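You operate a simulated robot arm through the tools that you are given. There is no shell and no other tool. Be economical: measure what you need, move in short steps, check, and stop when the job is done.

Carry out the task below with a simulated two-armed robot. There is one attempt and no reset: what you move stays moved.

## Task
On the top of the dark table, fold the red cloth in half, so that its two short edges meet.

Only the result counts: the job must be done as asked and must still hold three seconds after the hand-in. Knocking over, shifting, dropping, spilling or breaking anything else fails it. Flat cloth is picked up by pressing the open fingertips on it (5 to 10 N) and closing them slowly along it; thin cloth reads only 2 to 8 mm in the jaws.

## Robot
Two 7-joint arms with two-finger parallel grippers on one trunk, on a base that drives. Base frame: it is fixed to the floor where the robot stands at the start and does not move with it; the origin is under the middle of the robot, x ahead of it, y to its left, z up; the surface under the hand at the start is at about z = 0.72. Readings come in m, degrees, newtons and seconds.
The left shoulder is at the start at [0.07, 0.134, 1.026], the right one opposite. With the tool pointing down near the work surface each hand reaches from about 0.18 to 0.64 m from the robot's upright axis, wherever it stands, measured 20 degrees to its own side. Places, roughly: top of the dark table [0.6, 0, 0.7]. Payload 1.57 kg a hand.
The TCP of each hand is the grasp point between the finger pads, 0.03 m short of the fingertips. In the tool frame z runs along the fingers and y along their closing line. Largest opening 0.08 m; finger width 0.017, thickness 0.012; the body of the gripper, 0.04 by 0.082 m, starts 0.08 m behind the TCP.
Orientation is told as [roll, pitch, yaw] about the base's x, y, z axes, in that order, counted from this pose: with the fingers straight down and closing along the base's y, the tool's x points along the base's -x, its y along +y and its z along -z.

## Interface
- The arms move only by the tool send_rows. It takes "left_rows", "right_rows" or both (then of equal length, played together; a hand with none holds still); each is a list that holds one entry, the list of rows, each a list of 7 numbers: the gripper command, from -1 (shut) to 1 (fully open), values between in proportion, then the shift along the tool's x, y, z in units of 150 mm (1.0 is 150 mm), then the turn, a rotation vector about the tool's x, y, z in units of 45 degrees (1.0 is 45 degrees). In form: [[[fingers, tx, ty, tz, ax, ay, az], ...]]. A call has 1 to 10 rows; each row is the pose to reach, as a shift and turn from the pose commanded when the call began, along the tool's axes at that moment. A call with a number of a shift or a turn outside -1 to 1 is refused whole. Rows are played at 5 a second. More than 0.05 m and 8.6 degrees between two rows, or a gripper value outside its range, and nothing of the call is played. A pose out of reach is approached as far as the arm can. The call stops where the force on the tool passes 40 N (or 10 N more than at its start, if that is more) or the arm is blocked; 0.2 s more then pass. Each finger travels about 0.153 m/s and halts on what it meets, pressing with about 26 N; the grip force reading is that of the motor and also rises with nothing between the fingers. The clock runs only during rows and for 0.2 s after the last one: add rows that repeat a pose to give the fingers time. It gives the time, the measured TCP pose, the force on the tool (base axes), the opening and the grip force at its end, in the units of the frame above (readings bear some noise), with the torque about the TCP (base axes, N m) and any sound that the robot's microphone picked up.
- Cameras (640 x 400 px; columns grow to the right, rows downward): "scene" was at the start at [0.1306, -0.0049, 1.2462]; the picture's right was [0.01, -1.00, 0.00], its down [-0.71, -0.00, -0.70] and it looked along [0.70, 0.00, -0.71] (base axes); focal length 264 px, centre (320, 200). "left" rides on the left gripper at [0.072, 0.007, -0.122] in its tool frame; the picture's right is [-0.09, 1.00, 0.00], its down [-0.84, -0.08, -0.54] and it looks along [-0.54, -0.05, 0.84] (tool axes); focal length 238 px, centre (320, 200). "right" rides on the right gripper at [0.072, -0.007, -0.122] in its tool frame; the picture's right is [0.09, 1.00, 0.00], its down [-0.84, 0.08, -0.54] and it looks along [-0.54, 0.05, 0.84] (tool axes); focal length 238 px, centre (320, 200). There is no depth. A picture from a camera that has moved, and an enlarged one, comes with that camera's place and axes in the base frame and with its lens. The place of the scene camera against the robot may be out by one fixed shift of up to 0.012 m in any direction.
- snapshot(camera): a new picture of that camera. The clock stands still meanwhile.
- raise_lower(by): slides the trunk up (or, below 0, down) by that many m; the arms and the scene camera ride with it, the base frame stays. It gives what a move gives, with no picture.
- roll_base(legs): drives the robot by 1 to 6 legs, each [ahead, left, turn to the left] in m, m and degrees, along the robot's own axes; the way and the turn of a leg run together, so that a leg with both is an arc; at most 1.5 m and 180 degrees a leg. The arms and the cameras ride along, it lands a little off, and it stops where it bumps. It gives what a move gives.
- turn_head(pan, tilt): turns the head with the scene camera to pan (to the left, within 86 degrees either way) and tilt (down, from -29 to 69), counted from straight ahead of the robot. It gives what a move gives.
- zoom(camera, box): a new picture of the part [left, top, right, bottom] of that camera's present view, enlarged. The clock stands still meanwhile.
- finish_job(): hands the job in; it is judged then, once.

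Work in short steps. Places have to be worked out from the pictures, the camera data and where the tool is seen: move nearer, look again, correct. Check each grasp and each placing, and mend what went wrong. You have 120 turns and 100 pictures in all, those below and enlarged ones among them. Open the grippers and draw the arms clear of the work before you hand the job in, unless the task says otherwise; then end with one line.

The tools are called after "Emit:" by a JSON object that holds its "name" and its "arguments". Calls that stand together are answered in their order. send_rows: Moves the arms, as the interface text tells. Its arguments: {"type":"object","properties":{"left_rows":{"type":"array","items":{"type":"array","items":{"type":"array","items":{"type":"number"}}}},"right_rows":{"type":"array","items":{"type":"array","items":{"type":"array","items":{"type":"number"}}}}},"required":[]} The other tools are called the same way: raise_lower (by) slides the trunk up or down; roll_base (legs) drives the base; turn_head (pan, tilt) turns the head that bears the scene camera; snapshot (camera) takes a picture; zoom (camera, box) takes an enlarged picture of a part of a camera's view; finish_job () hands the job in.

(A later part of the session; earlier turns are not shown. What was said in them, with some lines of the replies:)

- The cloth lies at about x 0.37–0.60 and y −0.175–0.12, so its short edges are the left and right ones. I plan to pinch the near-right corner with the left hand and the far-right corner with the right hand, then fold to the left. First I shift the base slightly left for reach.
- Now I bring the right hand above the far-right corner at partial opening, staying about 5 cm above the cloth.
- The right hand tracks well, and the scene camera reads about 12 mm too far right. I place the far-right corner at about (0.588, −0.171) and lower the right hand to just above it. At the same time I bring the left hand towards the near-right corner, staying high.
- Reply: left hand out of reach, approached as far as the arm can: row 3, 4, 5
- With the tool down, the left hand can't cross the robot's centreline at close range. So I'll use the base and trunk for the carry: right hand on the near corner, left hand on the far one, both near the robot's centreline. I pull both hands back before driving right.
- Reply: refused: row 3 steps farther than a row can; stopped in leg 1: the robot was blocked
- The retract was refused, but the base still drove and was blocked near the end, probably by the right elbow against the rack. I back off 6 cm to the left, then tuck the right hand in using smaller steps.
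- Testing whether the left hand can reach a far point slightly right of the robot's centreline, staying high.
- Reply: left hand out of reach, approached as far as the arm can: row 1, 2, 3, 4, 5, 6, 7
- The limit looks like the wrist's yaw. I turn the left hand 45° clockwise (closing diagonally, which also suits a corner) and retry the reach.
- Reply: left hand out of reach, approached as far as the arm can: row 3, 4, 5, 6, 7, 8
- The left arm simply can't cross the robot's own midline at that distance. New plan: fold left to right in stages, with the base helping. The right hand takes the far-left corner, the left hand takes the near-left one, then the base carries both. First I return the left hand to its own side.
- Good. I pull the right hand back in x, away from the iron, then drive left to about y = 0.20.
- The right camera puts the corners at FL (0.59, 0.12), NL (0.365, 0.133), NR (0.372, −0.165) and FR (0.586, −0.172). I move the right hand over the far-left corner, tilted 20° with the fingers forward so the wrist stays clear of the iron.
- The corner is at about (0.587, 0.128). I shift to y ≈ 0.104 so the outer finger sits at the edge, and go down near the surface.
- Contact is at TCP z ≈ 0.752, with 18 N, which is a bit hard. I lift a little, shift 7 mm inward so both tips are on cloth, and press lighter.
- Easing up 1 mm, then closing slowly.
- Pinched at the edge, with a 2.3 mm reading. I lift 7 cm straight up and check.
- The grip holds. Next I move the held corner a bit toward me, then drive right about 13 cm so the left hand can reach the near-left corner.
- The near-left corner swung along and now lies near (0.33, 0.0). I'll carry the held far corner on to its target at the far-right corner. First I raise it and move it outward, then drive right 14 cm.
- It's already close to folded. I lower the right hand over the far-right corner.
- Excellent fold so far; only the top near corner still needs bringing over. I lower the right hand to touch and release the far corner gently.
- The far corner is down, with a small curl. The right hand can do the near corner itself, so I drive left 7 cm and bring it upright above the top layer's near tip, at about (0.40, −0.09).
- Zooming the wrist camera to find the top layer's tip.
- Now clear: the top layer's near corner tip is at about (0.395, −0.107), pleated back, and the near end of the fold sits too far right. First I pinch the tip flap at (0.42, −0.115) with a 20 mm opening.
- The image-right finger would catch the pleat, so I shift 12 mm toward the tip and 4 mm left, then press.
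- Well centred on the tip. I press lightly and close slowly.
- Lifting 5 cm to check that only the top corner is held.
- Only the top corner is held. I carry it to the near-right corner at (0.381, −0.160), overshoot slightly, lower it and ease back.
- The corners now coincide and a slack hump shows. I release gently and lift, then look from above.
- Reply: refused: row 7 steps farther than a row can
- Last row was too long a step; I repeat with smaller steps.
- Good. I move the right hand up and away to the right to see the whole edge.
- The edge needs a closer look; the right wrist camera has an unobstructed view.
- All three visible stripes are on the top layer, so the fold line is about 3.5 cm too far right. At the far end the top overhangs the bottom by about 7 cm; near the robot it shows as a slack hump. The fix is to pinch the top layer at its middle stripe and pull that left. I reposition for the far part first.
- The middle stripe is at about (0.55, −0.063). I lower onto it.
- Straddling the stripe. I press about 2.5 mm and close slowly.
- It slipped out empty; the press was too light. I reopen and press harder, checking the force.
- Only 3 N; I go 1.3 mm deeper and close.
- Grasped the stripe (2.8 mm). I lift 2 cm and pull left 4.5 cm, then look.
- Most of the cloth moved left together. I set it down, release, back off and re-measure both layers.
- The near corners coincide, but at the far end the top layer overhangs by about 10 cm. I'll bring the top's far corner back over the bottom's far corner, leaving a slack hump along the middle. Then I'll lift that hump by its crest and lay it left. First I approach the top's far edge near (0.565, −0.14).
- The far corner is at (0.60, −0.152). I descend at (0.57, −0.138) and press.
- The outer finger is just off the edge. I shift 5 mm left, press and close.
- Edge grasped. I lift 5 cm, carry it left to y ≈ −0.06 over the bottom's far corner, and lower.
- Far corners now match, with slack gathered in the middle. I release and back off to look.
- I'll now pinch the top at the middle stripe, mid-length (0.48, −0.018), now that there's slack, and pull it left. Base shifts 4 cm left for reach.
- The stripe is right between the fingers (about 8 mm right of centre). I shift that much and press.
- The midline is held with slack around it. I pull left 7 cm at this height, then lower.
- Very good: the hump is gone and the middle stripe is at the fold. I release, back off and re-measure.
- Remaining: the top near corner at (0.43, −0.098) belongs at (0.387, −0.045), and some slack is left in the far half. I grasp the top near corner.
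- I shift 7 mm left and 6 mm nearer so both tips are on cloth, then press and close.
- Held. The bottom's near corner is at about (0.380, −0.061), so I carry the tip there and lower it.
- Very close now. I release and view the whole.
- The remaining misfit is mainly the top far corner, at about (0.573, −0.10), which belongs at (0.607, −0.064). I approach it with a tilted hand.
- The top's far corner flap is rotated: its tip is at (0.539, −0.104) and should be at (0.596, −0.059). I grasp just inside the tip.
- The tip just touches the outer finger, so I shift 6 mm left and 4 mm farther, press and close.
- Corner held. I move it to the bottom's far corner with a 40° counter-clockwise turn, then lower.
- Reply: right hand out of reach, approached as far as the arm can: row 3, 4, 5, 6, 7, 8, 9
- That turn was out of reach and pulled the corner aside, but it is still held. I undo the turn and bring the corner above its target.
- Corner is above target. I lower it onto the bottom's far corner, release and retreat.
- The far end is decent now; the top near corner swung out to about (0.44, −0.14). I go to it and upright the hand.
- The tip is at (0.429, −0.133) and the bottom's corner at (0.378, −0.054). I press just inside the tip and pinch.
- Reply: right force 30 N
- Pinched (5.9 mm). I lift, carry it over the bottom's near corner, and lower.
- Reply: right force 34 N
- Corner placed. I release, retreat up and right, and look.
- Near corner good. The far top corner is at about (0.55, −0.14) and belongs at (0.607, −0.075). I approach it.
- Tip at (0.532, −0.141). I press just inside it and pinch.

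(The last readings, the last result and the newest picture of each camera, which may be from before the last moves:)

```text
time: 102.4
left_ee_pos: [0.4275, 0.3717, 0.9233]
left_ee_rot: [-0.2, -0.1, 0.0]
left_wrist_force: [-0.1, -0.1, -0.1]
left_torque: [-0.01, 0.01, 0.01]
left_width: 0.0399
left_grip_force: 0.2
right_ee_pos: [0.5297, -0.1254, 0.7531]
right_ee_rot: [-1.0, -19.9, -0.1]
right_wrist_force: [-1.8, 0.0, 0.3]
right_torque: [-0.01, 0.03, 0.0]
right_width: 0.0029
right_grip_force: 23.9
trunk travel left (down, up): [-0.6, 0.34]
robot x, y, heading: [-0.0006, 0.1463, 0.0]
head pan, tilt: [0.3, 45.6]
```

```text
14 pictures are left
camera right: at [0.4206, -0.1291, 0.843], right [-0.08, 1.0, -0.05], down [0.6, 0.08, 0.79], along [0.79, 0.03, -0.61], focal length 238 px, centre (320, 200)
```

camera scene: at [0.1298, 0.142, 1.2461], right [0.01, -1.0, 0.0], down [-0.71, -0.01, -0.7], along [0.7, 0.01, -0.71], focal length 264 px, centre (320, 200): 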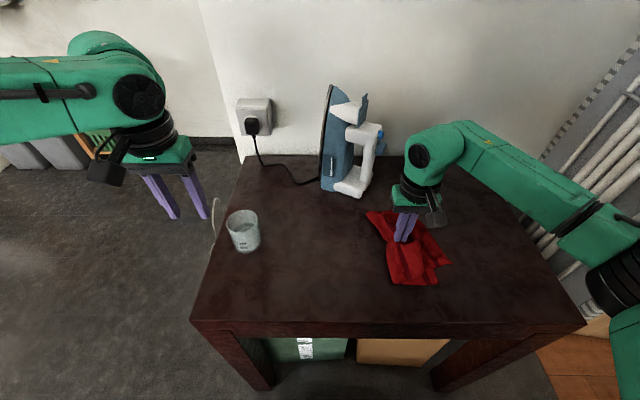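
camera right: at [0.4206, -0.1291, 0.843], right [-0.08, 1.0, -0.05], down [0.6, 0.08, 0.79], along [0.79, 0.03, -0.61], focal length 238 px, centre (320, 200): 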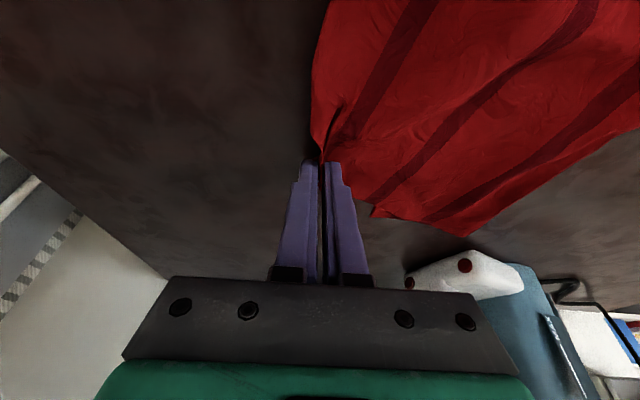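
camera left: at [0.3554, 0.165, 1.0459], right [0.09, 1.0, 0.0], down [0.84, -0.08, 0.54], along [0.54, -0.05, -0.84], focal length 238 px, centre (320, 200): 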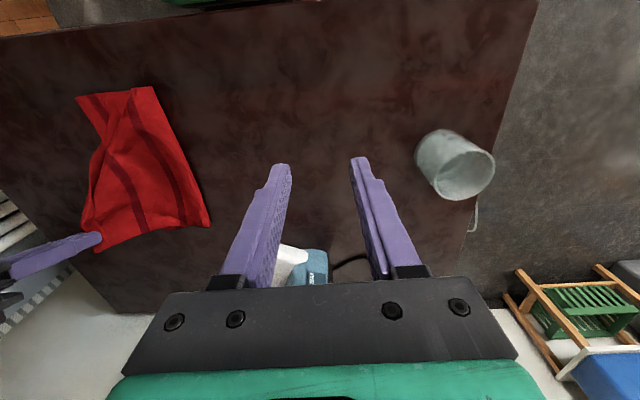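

Held. I carry it over the bottom's far corner at (0.595, −0.070), lower, release, and back out rightwards.

Emit:
{"name": "send_rows", "arguments": {"right_rows": [[[-1, -0.1, 0.0, -0.15, 0, 0, 0], [-1, -0.2, 0.1, -0.15, 0, 0, 0], [-1, -0.3, 0.2, -0.13, 0, 0, 0], [-1, -0.39, 0.3, -0.11, 0, 0, 0], [-1, -0.4, 0.4, -0.1, 0, 0, 0], [-1, -0.36, 0.4, 0.0, 0, 0, 0], [-1, -0.32, 0.4, 0.09, 0, 0, 0], [-0.85, -0.32, 0.4, 0.1, 0, 0, 0], [-0.7, -0.32, 0.4, 0.1, 0, 0, 0], [-0.65, -0.32, 0.4, 0.1, 0, 0, 0]]]}}

Emit:
{"name": "send_rows", "arguments": {"right_rows": [[[-0.65, -0.05, 0, -0.15, 0, 0, 0], [-0.65, -0.1, 0, -0.35, 0, 0, 0], [-0.65, -0.05, -0.25, -0.45, 0, 0, 0], [-0.65, 0.0, -0.5, -0.45, 0, 0, 0], [-0.65, 0.1, -0.75, -0.45, 0, 0, 0]]]}}

Emit:
{"name": "zoom", "arguments": {"camera": "scene", "box": [320, 180, 480, 310]}}

```text
time: 104.6
left_ee_pos: [0.427, 0.3718, 0.9222]
left_ee_rot: [-0.1, -0.2, 0.1]
left_wrist_force: [-0.3, -0.3, 0.4]
left_torque: [0.0, 0.01, -0.03]
left_width: 0.0402
left_grip_force: 0.1
right_ee_pos: [0.581, -0.0662, 0.7538]
right_ee_rot: [-1.0, -19.9, -0.1]
right_wrist_force: [0.2, 1.4, 3.5]
right_torque: [0.04, -0.03, -0.02]
right_width: 0.0128
right_grip_force: 0.1
trunk travel left (down, up): [-0.6, 0.34]
robot x, y, heading: [-0.0024, 0.1496, 0.2]
head pan, tilt: [0.3, 45.6]
```

```text
time: 105.8
left_ee_pos: [0.4265, 0.3696, 0.9244]
left_ee_rot: [-0.1, -0.2, 0.1]
left_wrist_force: [-0.5, 0.7, 0.5]
left_torque: [0.0, 0.03, 0.01]
left_width: 0.04
left_grip_force: 0.2
right_ee_pos: [0.5411, -0.1797, 0.8132]
right_ee_rot: [-1.0, -19.8, -0.2]
right_wrist_force: [0.7, -0.7, 0.4]
right_torque: [0.01, -0.01, 0.0]
right_width: 0.014
right_grip_force: 0.1
trunk travel left (down, up): [-0.6, 0.34]
robot x, y, heading: [-0.0014, 0.1458, 0.3]
head pan, tilt: [0.3, 45.6]
```

```text
3.08 times, centred on (400, 245) of scene
camera zoom: at [0.1291, 0.1405, 1.2463], right [0.01, -1.0, 0.0], down [-0.71, 0.0, -0.7], along [0.7, 0.01, -0.71], focal length 812 px, centre (74, 62)
```

zoom: 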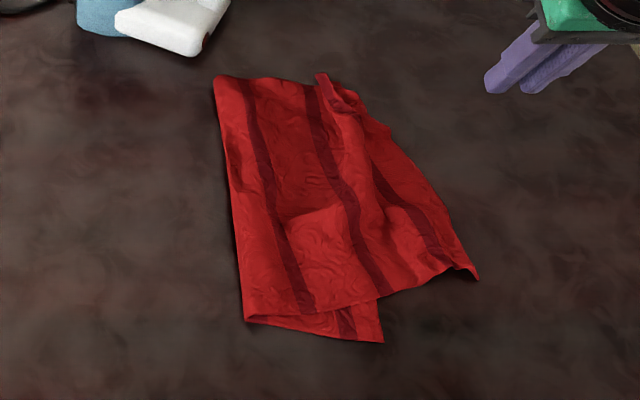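

Far corners match but the near part of the top still swings right. The middle stripe near the robot must be pulled left about 9 cm, which will drag the near corner onto its mate. I reposition the base 4 cm left and bring the hand above the stripe at (0.428, −0.009).

Emit:
{"name": "roll_base", "arguments": {"legs": [[0, 0.045, 0]]}}

Emit:
{"name": "send_rows", "arguments": {"right_rows": [[[-0.3, 0.1, 0.15, -0.1, 0, 0.1, 0], [-0.3, 0.25, 0.3, -0.15, 0, 0.2, 0], [-0.3, 0.42, 0.5, -0.18, 0, 0.3, 0], [-0.3, 0.6, 0.7, -0.18, 0, 0.44, 0], [-0.3, 0.737, 0.87, -0.176, 0, 0.44, 0], [-0.3, 0.737, 0.87, -0.176, 0, 0.44, 0]]]}}

Emit:
{"name": "snapshot", "arguments": {"camera": "right"}}

```text
time: 106.7
left_ee_pos: [0.4278, 0.4141, 0.9233]
left_ee_rot: [0.0, -0.1, 0.0]
left_wrist_force: [-0.4, 0.0, 0.3]
left_torque: [0.02, 0.0, 0.0]
left_width: 0.0401
left_grip_force: 0.1
right_ee_pos: [0.5415, -0.137, 0.8129]
right_ee_rot: [-1.1, -19.8, -0.5]
right_wrist_force: [-0.3, -0.4, -0.4]
right_torque: [-0.01, 0.0, -0.02]
right_width: 0.0139
right_grip_force: 0.0
trunk travel left (down, up): [-0.6, 0.34]
robot x, y, heading: [0.0004, 0.1922, -0.1]
head pan, tilt: [0.3, 45.6]
```

```text
time: 108.1
left_ee_pos: [0.4277, 0.4136, 0.9231]
left_ee_rot: [-0.2, -0.1, -0.1]
left_wrist_force: [-0.7, 0.1, 0.3]
left_torque: [0.03, 0.0, 0.0]
left_width: 0.0402
left_grip_force: 0.0
right_ee_pos: [0.4293, -0.006, 0.7982]
right_ee_rot: [-1.0, 0.0, -0.6]
right_wrist_force: [-0.8, -0.2, 0.4]
right_torque: [-0.02, 0.0, 0.02]
right_width: 0.0279
right_grip_force: 0.1
trunk travel left (down, up): [-0.6, 0.34]
robot x, y, heading: [-0.0016, 0.1909, 0.2]
head pan, tilt: [0.3, 45.6]
```

```text
12 pictures are left
camera right: at [0.3569, -0.0089, 0.9199], right [-0.08, 1.0, -0.02], down [0.84, 0.08, 0.54], along [0.54, 0.03, -0.84], focal length 238 px, centre (320, 200)
```

right: 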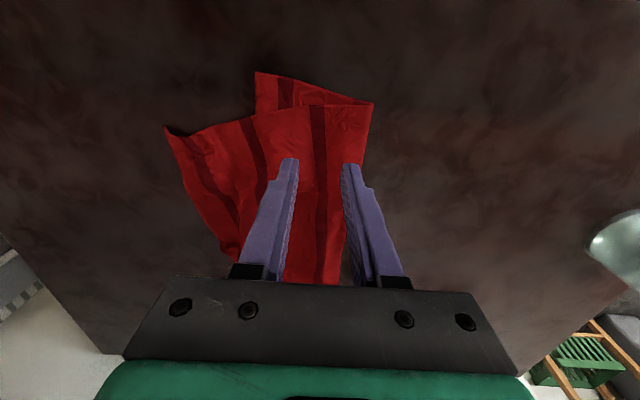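

The stripe is centred between the fingers. I press lightly, pinch, and lift 4 cm.

Emit:
{"name": "send_rows", "arguments": {"right_rows": [[[-0.3, 0, 0, 0.15, 0, 0, 0], [-0.3, 0, 0, 0.27, 0, 0, 0], [-0.3, 0, 0, 0.3, 0, 0, 0], [-0.3, 0, 0, 0.308, 0, 0, 0], [-0.45, 0, 0, 0.308, 0, 0, 0], [-0.6, 0, 0, 0.308, 0, 0, 0], [-0.75, 0, 0, 0.308, 0, 0, 0], [-0.9, 0, 0, 0.308, 0, 0, 0], [-1, 0, 0, 0.308, 0, 0, 0], [-1, 0, 0, 0.308, 0, 0, 0]]]}}

```text
time: 110.3
left_ee_pos: [0.4272, 0.4151, 0.9239]
left_ee_rot: [-0.1, -0.1, 0.0]
left_wrist_force: [0.8, -1.3, 0.6]
left_torque: [0.0, 0.0, 0.02]
left_width: 0.04
left_grip_force: 0.0
right_ee_pos: [0.4301, -0.0063, 0.7527]
right_ee_rot: [-1.0, 0.1, -0.8]
right_wrist_force: [-0.5, 0.4, 1.2]
right_torque: [0.01, 0.0, -0.01]
right_width: 0.0021
right_grip_force: 24.2
trunk travel left (down, up): [-0.6, 0.34]
robot x, y, heading: [0.0006, 0.1928, 0.1]
head pan, tilt: [0.3, 45.6]
```

Single layer caught (2.1 mm). I lift 4 cm, pull left 9 cm and slightly nearer, then lower.

Emit:
{"name": "send_rows", "arguments": {"right_rows": [[[-1, 0, 0, -0.12, 0, 0, 0], [-1, 0, 0.0, -0.25, 0, 0, 0], [-1, 0.02, 0.12, -0.27, 0, 0, 0], [-1, 0.05, 0.25, -0.27, 0, 0, 0], [-1, 0.08, 0.38, -0.25, 0, 0, 0], [-1, 0.1, 0.5, -0.2, 0, 0, 0], [-1, 0.1, 0.6, -0.13, 0, 0, 0], [-1, 0.1, 0.62, -0.05, 0, 0, 0], [-1, 0.1, 0.62, -0.02, 0, 0, 0], [-1, 0.1, 0.62, -0.02, 0, 0, 0]]]}}

Emit:
{"name": "snapshot", "arguments": {"camera": "right"}}

```text
time: 112.5
left_ee_pos: [0.426, 0.4147, 0.9234]
left_ee_rot: [0.0, -0.1, 0.0]
left_wrist_force: [0.6, -0.2, 0.3]
left_torque: [0.04, -0.01, 0.02]
left_width: 0.04
left_grip_force: 0.0
right_ee_pos: [0.4162, 0.0879, 0.7526]
right_ee_rot: [-0.9, 0.0, -0.7]
right_wrist_force: [0.5, 0.2, 0.2]
right_torque: [-0.03, 0.0, -0.02]
right_width: 0.0018
right_grip_force: 23.8
trunk travel left (down, up): [-0.6, 0.34]
robot x, y, heading: [-0.0014, 0.1915, 0.2]
head pan, tilt: [0.3, 45.6]
```

```text
11 pictures are left
camera right: at [0.3434, 0.0847, 0.8744], right [-0.08, 1.0, -0.02], down [0.84, 0.08, 0.54], along [0.54, 0.03, -0.84], focal length 238 px, centre (320, 200)
```

right: 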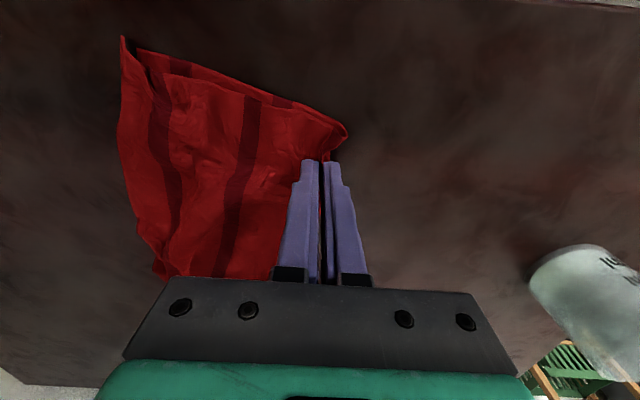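

Superb: the near corners nearly coincide and the middle stripe is at the fold. I release, retreat up, and view everything.

Emit:
{"name": "send_rows", "arguments": {"right_rows": [[[-0.9, 0, 0, 0.0, 0, 0, 0], [-0.8, 0, 0, 0.0, 0, 0, 0], [-0.7, 0, 0, 0.0, 0, 0, 0], [-0.7, 0, 0, -0.15, 0, 0, 0], [-0.7, 0, 0, -0.4, 0, 0, 0], [-0.7, 0, -0.2, -0.6, 0, 0, 0], [-0.7, 0, -0.5, -0.65, 0, 0, 0], [-0.7, 0, -0.8, -0.65, 0, 0, 0], [-0.7, 0, -1.0, -0.65, 0, 0, 0]]]}}

Emit:
{"name": "send_rows", "arguments": {"right_rows": [[[-0.7, 0, -0.3, 0, 0, 0, 0], [-0.7, 0, -0.6, 0, 0, 0, 0], [-0.7, 0, -0.85, 0, 0, 0, 0]]]}}

Emit:
{"name": "zoom", "arguments": {"camera": "scene", "box": [320, 180, 480, 310]}}

```text
time: 114.5
left_ee_pos: [0.4271, 0.4151, 0.9223]
left_ee_rot: [-0.1, 0.0, 0.0]
left_wrist_force: [0.5, -0.2, -0.3]
left_torque: [0.03, 0.01, 0.01]
left_width: 0.0401
left_grip_force: 0.0
right_ee_pos: [0.413, -0.0592, 0.8519]
right_ee_rot: [-0.9, 0.1, -0.6]
right_wrist_force: [0.0, -0.5, -0.2]
right_torque: [0.02, 0.05, 0.04]
right_width: 0.012
right_grip_force: 0.0
trunk travel left (down, up): [-0.6, 0.34]
robot x, y, heading: [0.0015, 0.1924, 0.0]
head pan, tilt: [0.3, 45.6]
```

```text
time: 115.3
left_ee_pos: [0.4283, 0.4142, 0.9245]
left_ee_rot: [0.0, -0.1, 0.0]
left_wrist_force: [-0.5, 0.7, -0.8]
left_torque: [0.01, 0.0, -0.02]
left_width: 0.0398
left_grip_force: 0.1
right_ee_pos: [0.4166, -0.1899, 0.8572]
right_ee_rot: [-1.0, -0.1, -0.8]
right_wrist_force: [-0.4, -0.2, -0.5]
right_torque: [0.01, -0.05, -0.01]
right_width: 0.0119
right_grip_force: 0.1
trunk travel left (down, up): [-0.6, 0.34]
robot x, y, heading: [0.0015, 0.1924, -0.1]
head pan, tilt: [0.3, 45.6]
```

```text
3.08 times, centred on (400, 245) of scene
camera zoom: at [0.1297, 0.1854, 1.2462], right [0.01, -1.0, 0.0], down [-0.71, 0.0, -0.7], along [0.7, 0.0, -0.71], focal length 812 px, centre (74, 62)
```

zoom: 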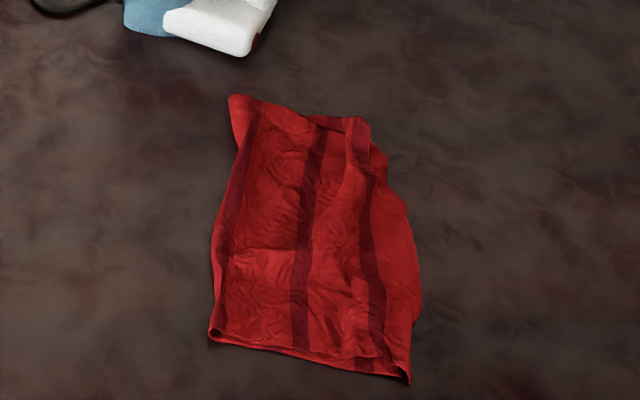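

Nearly aligned. I inspect the right edge with the wrist camera.

Emit:
{"name": "send_rows", "arguments": {"right_rows": [[[-0.7, -0.2, 0, 0, 0, -0.1, 0], [-0.7, -0.4, 0, 0.0, 0, -0.2, 0], [-0.7, -0.6, 0.0, 0.05, 0, -0.3, 0], [-0.7, -0.75, 0.1, 0.15, 0, -0.44, 0], [-0.7, -0.8, 0.2, 0.25, 0, -0.44, 0]]]}}

Emit:
{"name": "zoom", "arguments": {"camera": "right", "box": [280, 0, 560, 210]}}

```text
time: 116.5
left_ee_pos: [0.4288, 0.4162, 0.9231]
left_ee_rot: [-0.1, -0.2, 0.0]
left_wrist_force: [0.4, 0.5, -0.4]
left_torque: [0.03, -0.03, -0.02]
left_width: 0.0399
left_grip_force: 0.0
right_ee_pos: [0.534, -0.1622, 0.8168]
right_ee_rot: [-1.1, -19.9, -0.2]
right_wrist_force: [0.1, -0.1, 0.2]
right_torque: [0.0, 0.03, 0.01]
right_width: 0.0118
right_grip_force: 0.0
right hand out of reach, approached as far as the arm can: row 2, 3
trunk travel left (down, up): [-0.6, 0.34]
robot x, y, heading: [-0.0023, 0.1889, -0.1]
head pan, tilt: [0.3, 45.6]
```

```text
1.90 times, centred on (420, 105) of right
camera zoom: at [0.424, -0.1657, 0.9068], right [-0.07, 1.0, -0.05], down [0.6, 0.08, 0.79], along [0.79, 0.03, -0.61], focal length 454 px, centre (130, 381)
```

zoom: 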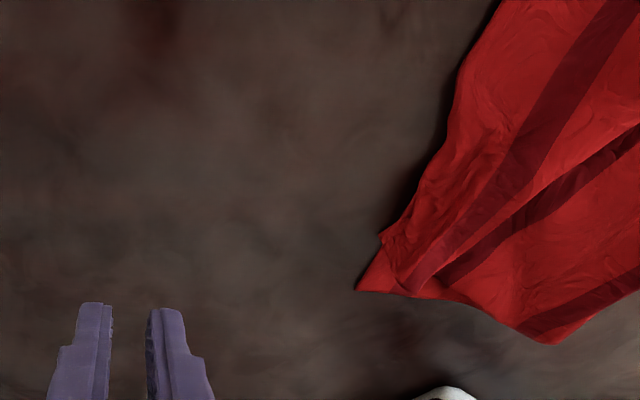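

The far corner of the top is only about 3 cm short in x, and its edge has matching slack. I pinch it and pull 3 cm straight away. First I move over and touch lightly.

Emit:
{"name": "send_rows", "arguments": {"right_rows": [[[-0.5, 0, 0.25, 0, 0, 0, 0], [-0.4, 0, 0.5, 0, 0, 0, 0], [-0.4, 0, 0.75, 0.02, 0, 0, 0], [-0.4, 0.03, 0.82, 0.1, 0, 0, 0], [-0.4, 0.08, 0.82, 0.25, 0, 0, 0], [-0.4, 0.12, 0.82, 0.36, 0, 0, 0], [-0.4, 0.135, 0.82, 0.39, 0, 0, 0], [-0.4, 0.135, 0.82, 0.39, 0, 0, 0]]]}}

Emit:
{"name": "zoom", "arguments": {"camera": "right", "box": [200, 60, 440, 210]}}

```text
time: 118.3
left_ee_pos: [0.4272, 0.4137, 0.9228]
left_ee_rot: [-0.1, -0.1, 0.1]
left_wrist_force: [0.4, 0.8, 0.1]
left_torque: [-0.01, 0.02, 0.02]
left_width: 0.0403
left_grip_force: 0.1
right_ee_pos: [0.5351, -0.0378, 0.7545]
right_ee_rot: [-1.0, -19.8, -0.2]
right_wrist_force: [-0.2, 0.1, 2.3]
right_torque: [0.01, -0.08, 0.0]
right_width: 0.0238
right_grip_force: 0.0
trunk travel left (down, up): [-0.6, 0.34]
robot x, y, heading: [-0.0029, 0.1903, -0.1]
head pan, tilt: [0.3, 45.6]
```

```text
2.67 times, centred on (320, 135) of right
camera zoom: at [0.4267, -0.0418, 0.8445], right [-0.07, 1.0, -0.05], down [0.6, 0.08, 0.79], along [0.79, 0.03, -0.61], focal length 636 px, centre (320, 373)
```

zoom: 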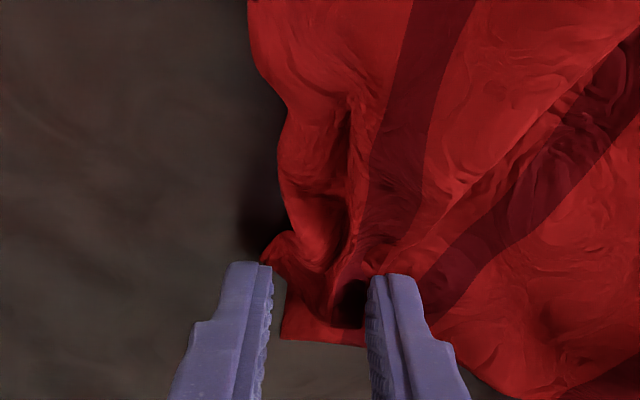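

Well placed at the corner curl. I press 1 mm and close, then pull 3 cm farther with a small lift and set down.

Emit:
{"name": "send_rows", "arguments": {"right_rows": [[[-0.4, 0.003, 0.01, 0.007, 0, 0, 0], [-0.55, 0.003, 0.01, 0.008, 0, 0, 0], [-0.7, 0.003, 0.01, 0.008, 0, 0, 0], [-0.85, 0.003, 0.01, 0.008, 0, 0, 0], [-1, 0.003, 0.01, 0.008, 0, 0, 0], [-1, 0.003, 0.01, 0.008, 0, 0, 0], [-1, -0.02, 0.01, -0.06, 0, 0, 0]]]}}

Emit:
{"name": "zoom", "arguments": {"camera": "right", "box": [200, 60, 440, 210]}}

```text
time: 119.9
left_ee_pos: [0.4275, 0.4147, 0.9225]
left_ee_rot: [-0.1, -0.1, 0.1]
left_wrist_force: [-0.1, -0.1, 0.4]
left_torque: [0.05, -0.01, 0.03]
left_width: 0.0399
left_grip_force: 0.1
right_ee_pos: [0.5347, -0.0361, 0.7627]
right_ee_rot: [-1.1, -19.7, -0.3]
right_wrist_force: [-0.2, -0.5, 0.3]
right_torque: [-0.01, -0.01, -0.01]
right_width: 0.0026
right_grip_force: 24.1
trunk travel left (down, up): [-0.6, 0.34]
robot x, y, heading: [0.0015, 0.1904, -0.3]
head pan, tilt: [0.3, 45.6]
```

```text
2.67 times, centred on (320, 135) of right
camera zoom: at [0.4259, -0.0396, 0.8534], right [-0.07, 1.0, -0.05], down [0.61, 0.08, 0.79], along [0.79, 0.03, -0.61], focal length 636 px, centre (320, 373)
```

zoom: 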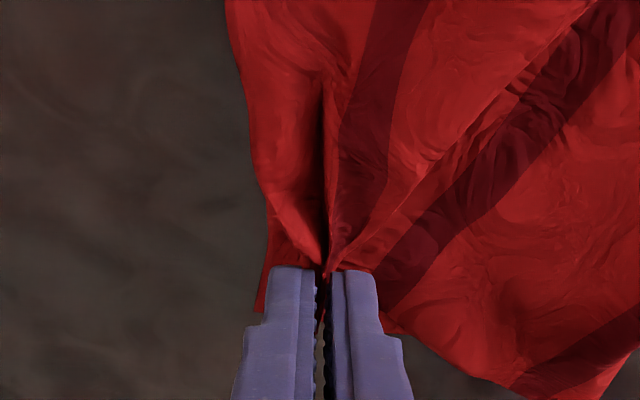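

Held. The bottom's corner is visible at (0.568, −0.055), so I move the pinch 2 cm farther and 1 cm right, set down and release, then retreat up and back.

Emit:
{"name": "send_rows", "arguments": {"right_rows": [[[-1, -0.07, -0.03, -0.02, 0, 0, 0], [-1, -0.13, -0.073, 0.02, 0, 0, 0], [-1, -0.115, -0.073, 0.08, 0, 0, 0], [-1, -0.11, -0.073, 0.095, 0, 0, 0], [-0.85, -0.11, -0.073, 0.095, 0, 0, 0], [-0.7, -0.11, -0.073, 0.095, 0, 0, 0], [-0.65, -0.13, -0.073, 0.0, 0, 0, 0], [-0.65, -0.2, -0.073, -0.2, 0, 0, 0], [-0.65, -0.2, -0.3, -0.4, 0, 0, 0], [-0.65, -0.1, -0.6, -0.4, 0, 0, 0]]]}}

Emit:
{"name": "send_rows", "arguments": {"right_rows": [[[-0.65, 0.1, -0.3, -0.1, 0, 0.1, 0], [-0.65, 0.2, -0.6, -0.2, 0, 0.2, 0], [-0.65, 0.3, -0.8, -0.3, 0, 0.3, 0]]]}}

Emit:
{"name": "zoom", "arguments": {"camera": "scene", "box": [320, 180, 480, 310]}}

```text
time: 122.1
left_ee_pos: [0.4277, 0.4144, 0.9227]
left_ee_rot: [0.0, 0.0, 0.0]
left_wrist_force: [-0.5, 0.0, 0.1]
left_torque: [0.02, 0.0, 0.0]
left_width: 0.04
left_grip_force: 0.1
right_ee_pos: [0.5307, -0.1289, 0.828]
right_ee_rot: [-0.8, -19.8, -0.4]
right_wrist_force: [0.0, -0.6, 0.4]
right_torque: [0.03, -0.02, 0.02]
right_width: 0.0139
right_grip_force: 0.1
trunk travel left (down, up): [-0.6, 0.34]
robot x, y, heading: [-0.0053, 0.1951, -0.0]
head pan, tilt: [0.3, 45.6]
```

```text
time: 122.9
left_ee_pos: [0.429, 0.4148, 0.9221]
left_ee_rot: [-0.1, -0.2, 0.0]
left_wrist_force: [-0.7, 0.0, 0.2]
left_torque: [0.0, 0.0, 0.0]
left_width: 0.04
left_grip_force: 0.0
right_ee_pos: [0.4534, -0.189, 0.8484]
right_ee_rot: [-1.0, -8.1, -0.9]
right_wrist_force: [0.3, 0.0, -0.4]
right_torque: [-0.02, 0.04, -0.01]
right_width: 0.0142
right_grip_force: 0.0
right hand out of reach, approached as far as the arm can: row 2, 3
trunk travel left (down, up): [-0.6, 0.34]
robot x, y, heading: [-0.0011, 0.1866, 0.1]
head pan, tilt: [0.3, 45.6]
```

```text
3.08 times, centred on (400, 245) of scene
camera zoom: at [0.1311, 0.1858, 1.246], right [0.01, -1.0, 0.0], down [-0.72, 0.0, -0.7], along [0.7, 0.0, -0.72], focal length 812 px, centre (74, 62)
```

zoom: 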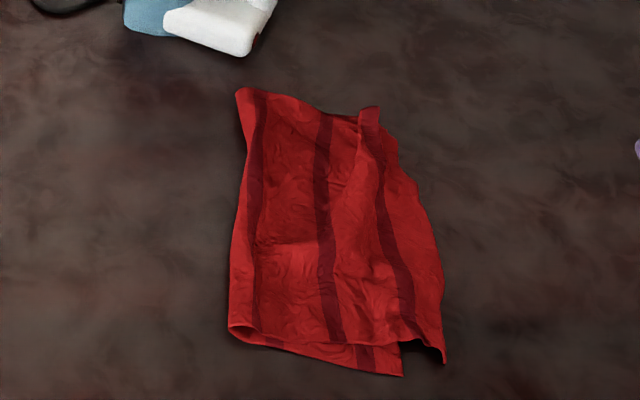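

The near side swung out about 3 cm and the fold is still about 1.7 cm off there. I make one more small middle-stripe pull, near (0.434, 0.069), of about 3.5 cm.

Emit:
{"name": "roll_base", "arguments": {"legs": [[0, 0.03, 0]]}}

Emit:
{"name": "send_rows", "arguments": {"right_rows": [[[-0.3, 0.03, 0.25, 0, 0, 0.09, 0], [-0.3, 0.06, 0.5, 0, 0, 0.18, 0], [-0.3, 0.1, 0.75, 0, 0, 0.18, 0], [-0.3, 0.13, 1.0, 0, 0, 0.18, 0], [-0.3, 0.13, 1.0, 0, 0, 0.18, 0]]]}}

Emit:
{"name": "send_rows", "arguments": {"right_rows": [[[-0.3, 0, 0.25, 0.1, 0, 0, 0], [-0.3, 0, 0.5, 0.2, 0, 0, 0], [-0.3, 0, 0.52, 0.32, 0, 0, 0], [-0.3, 0, 0.52, 0.32, 0, 0, 0]]]}}

Emit:
{"name": "snapshot", "arguments": {"camera": "right"}}

```text
time: 123.8
left_ee_pos: [0.4269, 0.4425, 0.9232]
left_ee_rot: [-0.1, -0.1, -0.1]
left_wrist_force: [0.6, -0.3, 0.2]
left_torque: [0.04, 0.02, 0.01]
left_width: 0.0398
left_grip_force: 0.2
right_ee_pos: [0.454, -0.1634, 0.8465]
right_ee_rot: [-1.0, -8.2, -1.0]
right_wrist_force: [0.4, -0.5, 0.6]
right_torque: [0.0, 0.01, 0.01]
right_width: 0.0141
right_grip_force: 0.0
trunk travel left (down, up): [-0.6, 0.34]
robot x, y, heading: [0.0003, 0.2265, -0.2]
head pan, tilt: [0.3, 45.6]
```

```text
time: 125.0
left_ee_pos: [0.4277, 0.4424, 0.9225]
left_ee_rot: [0.0, -0.2, -0.1]
left_wrist_force: [0.5, 0.4, -0.2]
left_torque: [0.02, -0.04, 0.03]
left_width: 0.0399
left_grip_force: 0.1
right_ee_pos: [0.4384, -0.0099, 0.8431]
right_ee_rot: [-1.2, -0.1, -1.2]
right_wrist_force: [0.5, -0.5, 0.2]
right_torque: [0.02, 0.01, -0.02]
right_width: 0.0278
right_grip_force: 0.0
trunk travel left (down, up): [-0.6, 0.34]
robot x, y, heading: [0.0017, 0.2223, -0.0]
head pan, tilt: [0.3, 45.6]
```

```text
time: 126.0
left_ee_pos: [0.4277, 0.4437, 0.9229]
left_ee_rot: [0.0, -0.1, -0.2]
left_wrist_force: [0.5, -0.4, 0.4]
left_torque: [-0.02, 0.01, 0.01]
left_width: 0.0399
left_grip_force: 0.1
right_ee_pos: [0.442, 0.0647, 0.7914]
right_ee_rot: [-1.2, -0.1, -1.2]
right_wrist_force: [-0.4, 0.5, 0.4]
right_torque: [-0.03, 0.01, -0.02]
right_width: 0.0276
right_grip_force: 0.2
trunk travel left (down, up): [-0.6, 0.34]
robot x, y, heading: [0.0002, 0.2239, -0.2]
head pan, tilt: [0.3, 45.6]
```

```text
5 pictures are left
camera right: at [0.3691, 0.0624, 0.9133], right [-0.07, 1.0, -0.02], down [0.84, 0.07, 0.54], along [0.54, 0.02, -0.84], focal length 238 px, centre (320, 200)
```

right: 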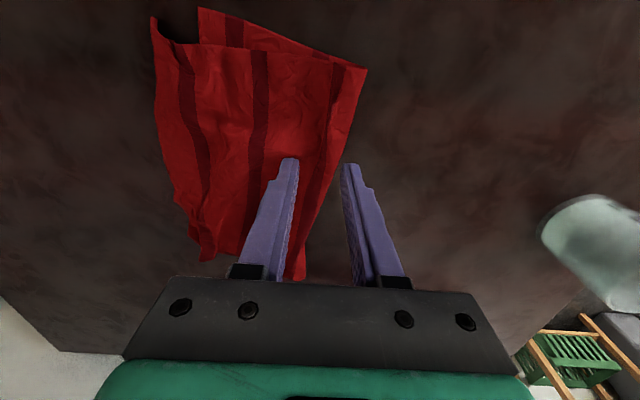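

The stripe is centred. I pinch lightly (1–2 layers check), lift, pull left 4.5 cm and lower.

Emit:
{"name": "send_rows", "arguments": {"right_rows": [[[-0.35, 0, -0.02, 0.12, 0, 0, 0], [-0.35, 0, -0.02, 0.22, 0, 0, 0], [-0.35, 0, -0.02, 0.255, 0, 0, 0], [-0.35, 0, -0.02, 0.262, 0, 0, 0], [-0.5, 0, -0.02, 0.262, 0, 0, 0], [-0.65, 0, -0.02, 0.262, 0, 0, 0], [-0.8, 0, -0.02, 0.262, 0, 0, 0], [-0.9, 0, -0.02, 0.262, 0, 0, 0], [-1, 0, -0.02, 0.262, 0, 0, 0], [-1, 0, -0.02, 0.262, 0, 0, 0]]]}}

```text
time: 128.2
left_ee_pos: [0.4281, 0.4426, 0.923]
left_ee_rot: [-0.2, -0.2, -0.1]
left_wrist_force: [-0.6, -0.1, -0.5]
left_torque: [0.0, 0.01, 0.01]
left_width: 0.0399
left_grip_force: 0.0
right_ee_pos: [0.4395, 0.0601, 0.7516]
right_ee_rot: [-1.2, -0.1, -1.2]
right_wrist_force: [0.9, 0.5, 1.4]
right_torque: [0.01, 0.0, 0.01]
right_width: 0.0025
right_grip_force: 23.9
trunk travel left (down, up): [-0.6, 0.34]
robot x, y, heading: [-0.0017, 0.223, -0.2]
head pan, tilt: [0.3, 45.6]
```

Emit:
{"name": "send_rows", "arguments": {"right_rows": [[[-1, 0, 0, -0.1, 0, 0, 0], [-1, 0, 0.0, -0.2, 0, 0, 0], [-1, 0.0, 0.1, -0.2, 0, 0, 0], [-1, 0.0, 0.2, -0.18, 0, 0, 0], [-1, 0.0, 0.3, -0.12, 0, 0, 0], [-1, 0.0, 0.32, -0.04, 0, 0, 0], [-1, 0.0, 0.32, 0.0, 0, 0, 0], [-1, 0.0, 0.32, 0.0, 0, 0, 0]]]}}

Emit:
{"name": "snapshot", "arguments": {"camera": "right"}}

```text
time: 130.0
left_ee_pos: [0.4273, 0.4428, 0.9243]
left_ee_rot: [-0.2, -0.2, 0.0]
left_wrist_force: [0.7, -0.4, -0.3]
left_torque: [0.03, -0.02, 0.01]
left_width: 0.0399
left_grip_force: 0.0
right_ee_pos: [0.4388, 0.1108, 0.7518]
right_ee_rot: [-1.3, -0.3, -1.2]
right_wrist_force: [2.7, -2.9, 15.5]
right_torque: [-0.11, -0.06, 0.02]
right_width: 0.0025
right_grip_force: 23.6
trunk travel left (down, up): [-0.6, 0.34]
robot x, y, heading: [0.0028, 0.2204, -0.1]
head pan, tilt: [0.3, 45.6]
```

```text
4 pictures are left
camera right: at [0.3659, 0.1078, 0.8737], right [-0.07, 1.0, -0.02], down [0.84, 0.07, 0.54], along [0.54, 0.02, -0.84], focal length 238 px, centre (320, 200)
```

right: 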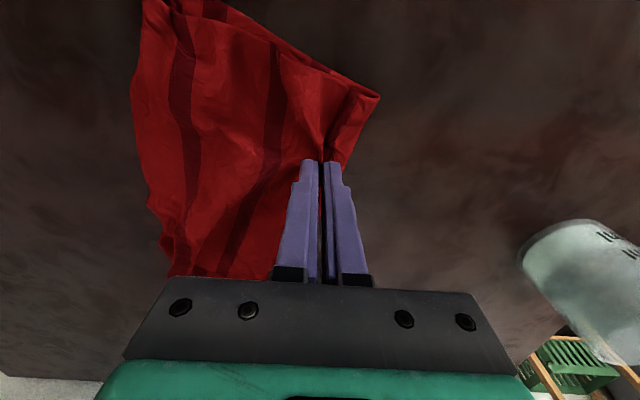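

Looks aligned. I release, retreat up and right with the gripper open, and view the result.

Emit:
{"name": "send_rows", "arguments": {"right_rows": [[[-0.9, 0, 0, -0.01, 0, 0, 0], [-0.8, 0, 0, -0.01, 0, 0, 0], [-0.7, 0, 0, -0.01, 0, 0, 0], [-0.7, 0, 0, -0.12, 0, 0, 0], [-0.7, 0, 0, -0.4, 0, 0, 0], [-0.7, 0, -0.1, -0.65, 0, 0, 0], [-0.7, 0, -0.35, -0.8, 0, 0, 0], [-0.7, 0, -0.65, -0.8, 0, 0, 0], [-0.7, 0, -0.95, -0.8, 0, 0, 0]]]}}

Emit:
{"name": "send_rows", "arguments": {"right_rows": [[[-0.7, 0, -0.3, 0, 0, 0, 0], [-0.7, 0, -0.6, 0, 0, 0, 0], [-0.7, 0, -0.9, 0, 0, 0, 0], [-0.7, 0, -1.0, 0, 0, 0, 0]]]}}

Emit:
{"name": "zoom", "arguments": {"camera": "scene", "box": [320, 180, 480, 310]}}

```text
time: 132.0
left_ee_pos: [0.4267, 0.4436, 0.9237]
left_ee_rot: [-0.1, 0.0, -0.1]
left_wrist_force: [0.7, 0.3, 0.4]
left_torque: [0.0, -0.01, -0.01]
left_width: 0.0402
left_grip_force: 0.0
right_ee_pos: [0.4359, -0.0282, 0.8772]
right_ee_rot: [-1.1, -0.1, -1.0]
right_wrist_force: [0.5, -0.1, 0.0]
right_torque: [0.01, 0.0, -0.01]
right_width: 0.012
right_grip_force: 0.1
trunk travel left (down, up): [-0.6, 0.34]
robot x, y, heading: [0.0033, 0.2204, 0.1]
head pan, tilt: [0.3, 45.6]
```

```text
time: 133.0
left_ee_pos: [0.4289, 0.4438, 0.9225]
left_ee_rot: [-0.1, -0.2, -0.1]
left_wrist_force: [0.3, 0.3, -0.3]
left_torque: [0.0, 0.02, 0.02]
left_width: 0.04
left_grip_force: 0.1
right_ee_pos: [0.434, -0.1547, 0.8794]
right_ee_rot: [-1.1, -0.1, -1.1]
right_wrist_force: [0.2, 0.8, -0.4]
right_torque: [-0.01, 0.0, 0.0]
right_width: 0.012
right_grip_force: 0.1
right hand out of reach, approached as far as the arm can: row 3, 4
trunk travel left (down, up): [-0.6, 0.34]
robot x, y, heading: [-0.0006, 0.2198, 0.0]
head pan, tilt: [0.3, 45.6]
```

```text
3.08 times, centred on (400, 245) of scene
camera zoom: at [0.1304, 0.2158, 1.2461], right [0.0, -1.0, 0.0], down [-0.71, 0.0, -0.7], along [0.7, 0.0, -0.71], focal length 812 px, centre (74, 62)
```

zoom: 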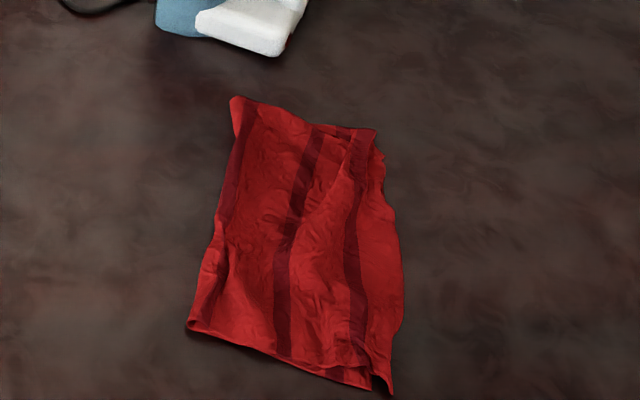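

The cloth is folded with its short edges together, to within about 1–2 cm. I open both grippers and lift the hands clear.

Emit:
{"name": "send_rows", "arguments": {"left_rows": [[[0.4, 0, 0, 0, 0, 0, 0], [0.8, 0, 0, 0, 0, 0, 0], [1, 0, 0, 0, 0, 0, 0], [1, 0, 0, 0, 0, 0, 0]]], "right_rows": [[[0, 0, 0, -0.15, 0, 0, 0], [0.5, 0, 0, -0.3, 0, 0, 0], [1, 0.1, 0, -0.45, 0, 0, 0], [1, 0.1, 0, -0.45, 0, 0, 0]]]}}

Emit:
{"name": "snapshot", "arguments": {"camera": "scene"}}

```text
time: 134.0
left_ee_pos: [0.4287, 0.4439, 0.9226]
left_ee_rot: [-0.1, -0.1, -0.1]
left_wrist_force: [-0.2, 0.0, -0.1]
left_torque: [0.01, 0.03, -0.02]
left_width: 0.0799
left_grip_force: 0.0
right_ee_pos: [0.4188, -0.1514, 0.9453]
right_ee_rot: [-1.2, 0.0, -1.2]
right_wrist_force: [-0.4, 0.5, -0.3]
right_torque: [-0.01, 0.01, -0.03]
right_width: 0.08
right_grip_force: 0.1
trunk travel left (down, up): [-0.6, 0.34]
robot x, y, heading: [0.0006, 0.2177, 0.1]
head pan, tilt: [0.3, 45.6]
```

```text
2 pictures are left
camera scene: at [0.1306, 0.2155, 1.2461], right [0.0, -1.0, 0.0], down [-0.72, 0.0, -0.7], along [0.7, 0.0, -0.72], focal length 264 px, centre (320, 200)
```

scene: 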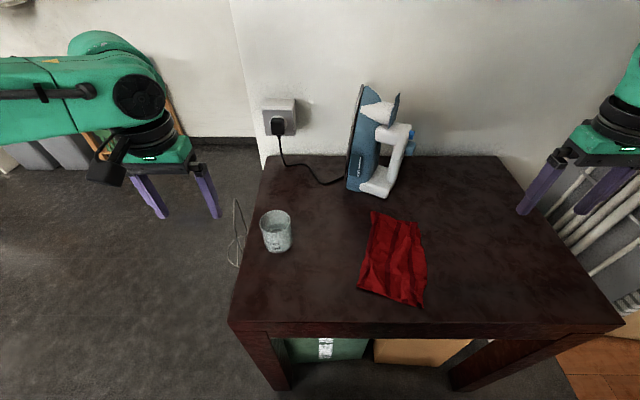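

The iron and the cup look undisturbed, the cloth lies folded, and both hands are open and clear. I hand the job in.

Emit:
{"name": "finish_job", "arguments": {}}

```text
The job is handed in.
```

The red cloth is folded in half on the dark table, with its two short edges lying together to within about 1–2 cm, and the job is handed in.
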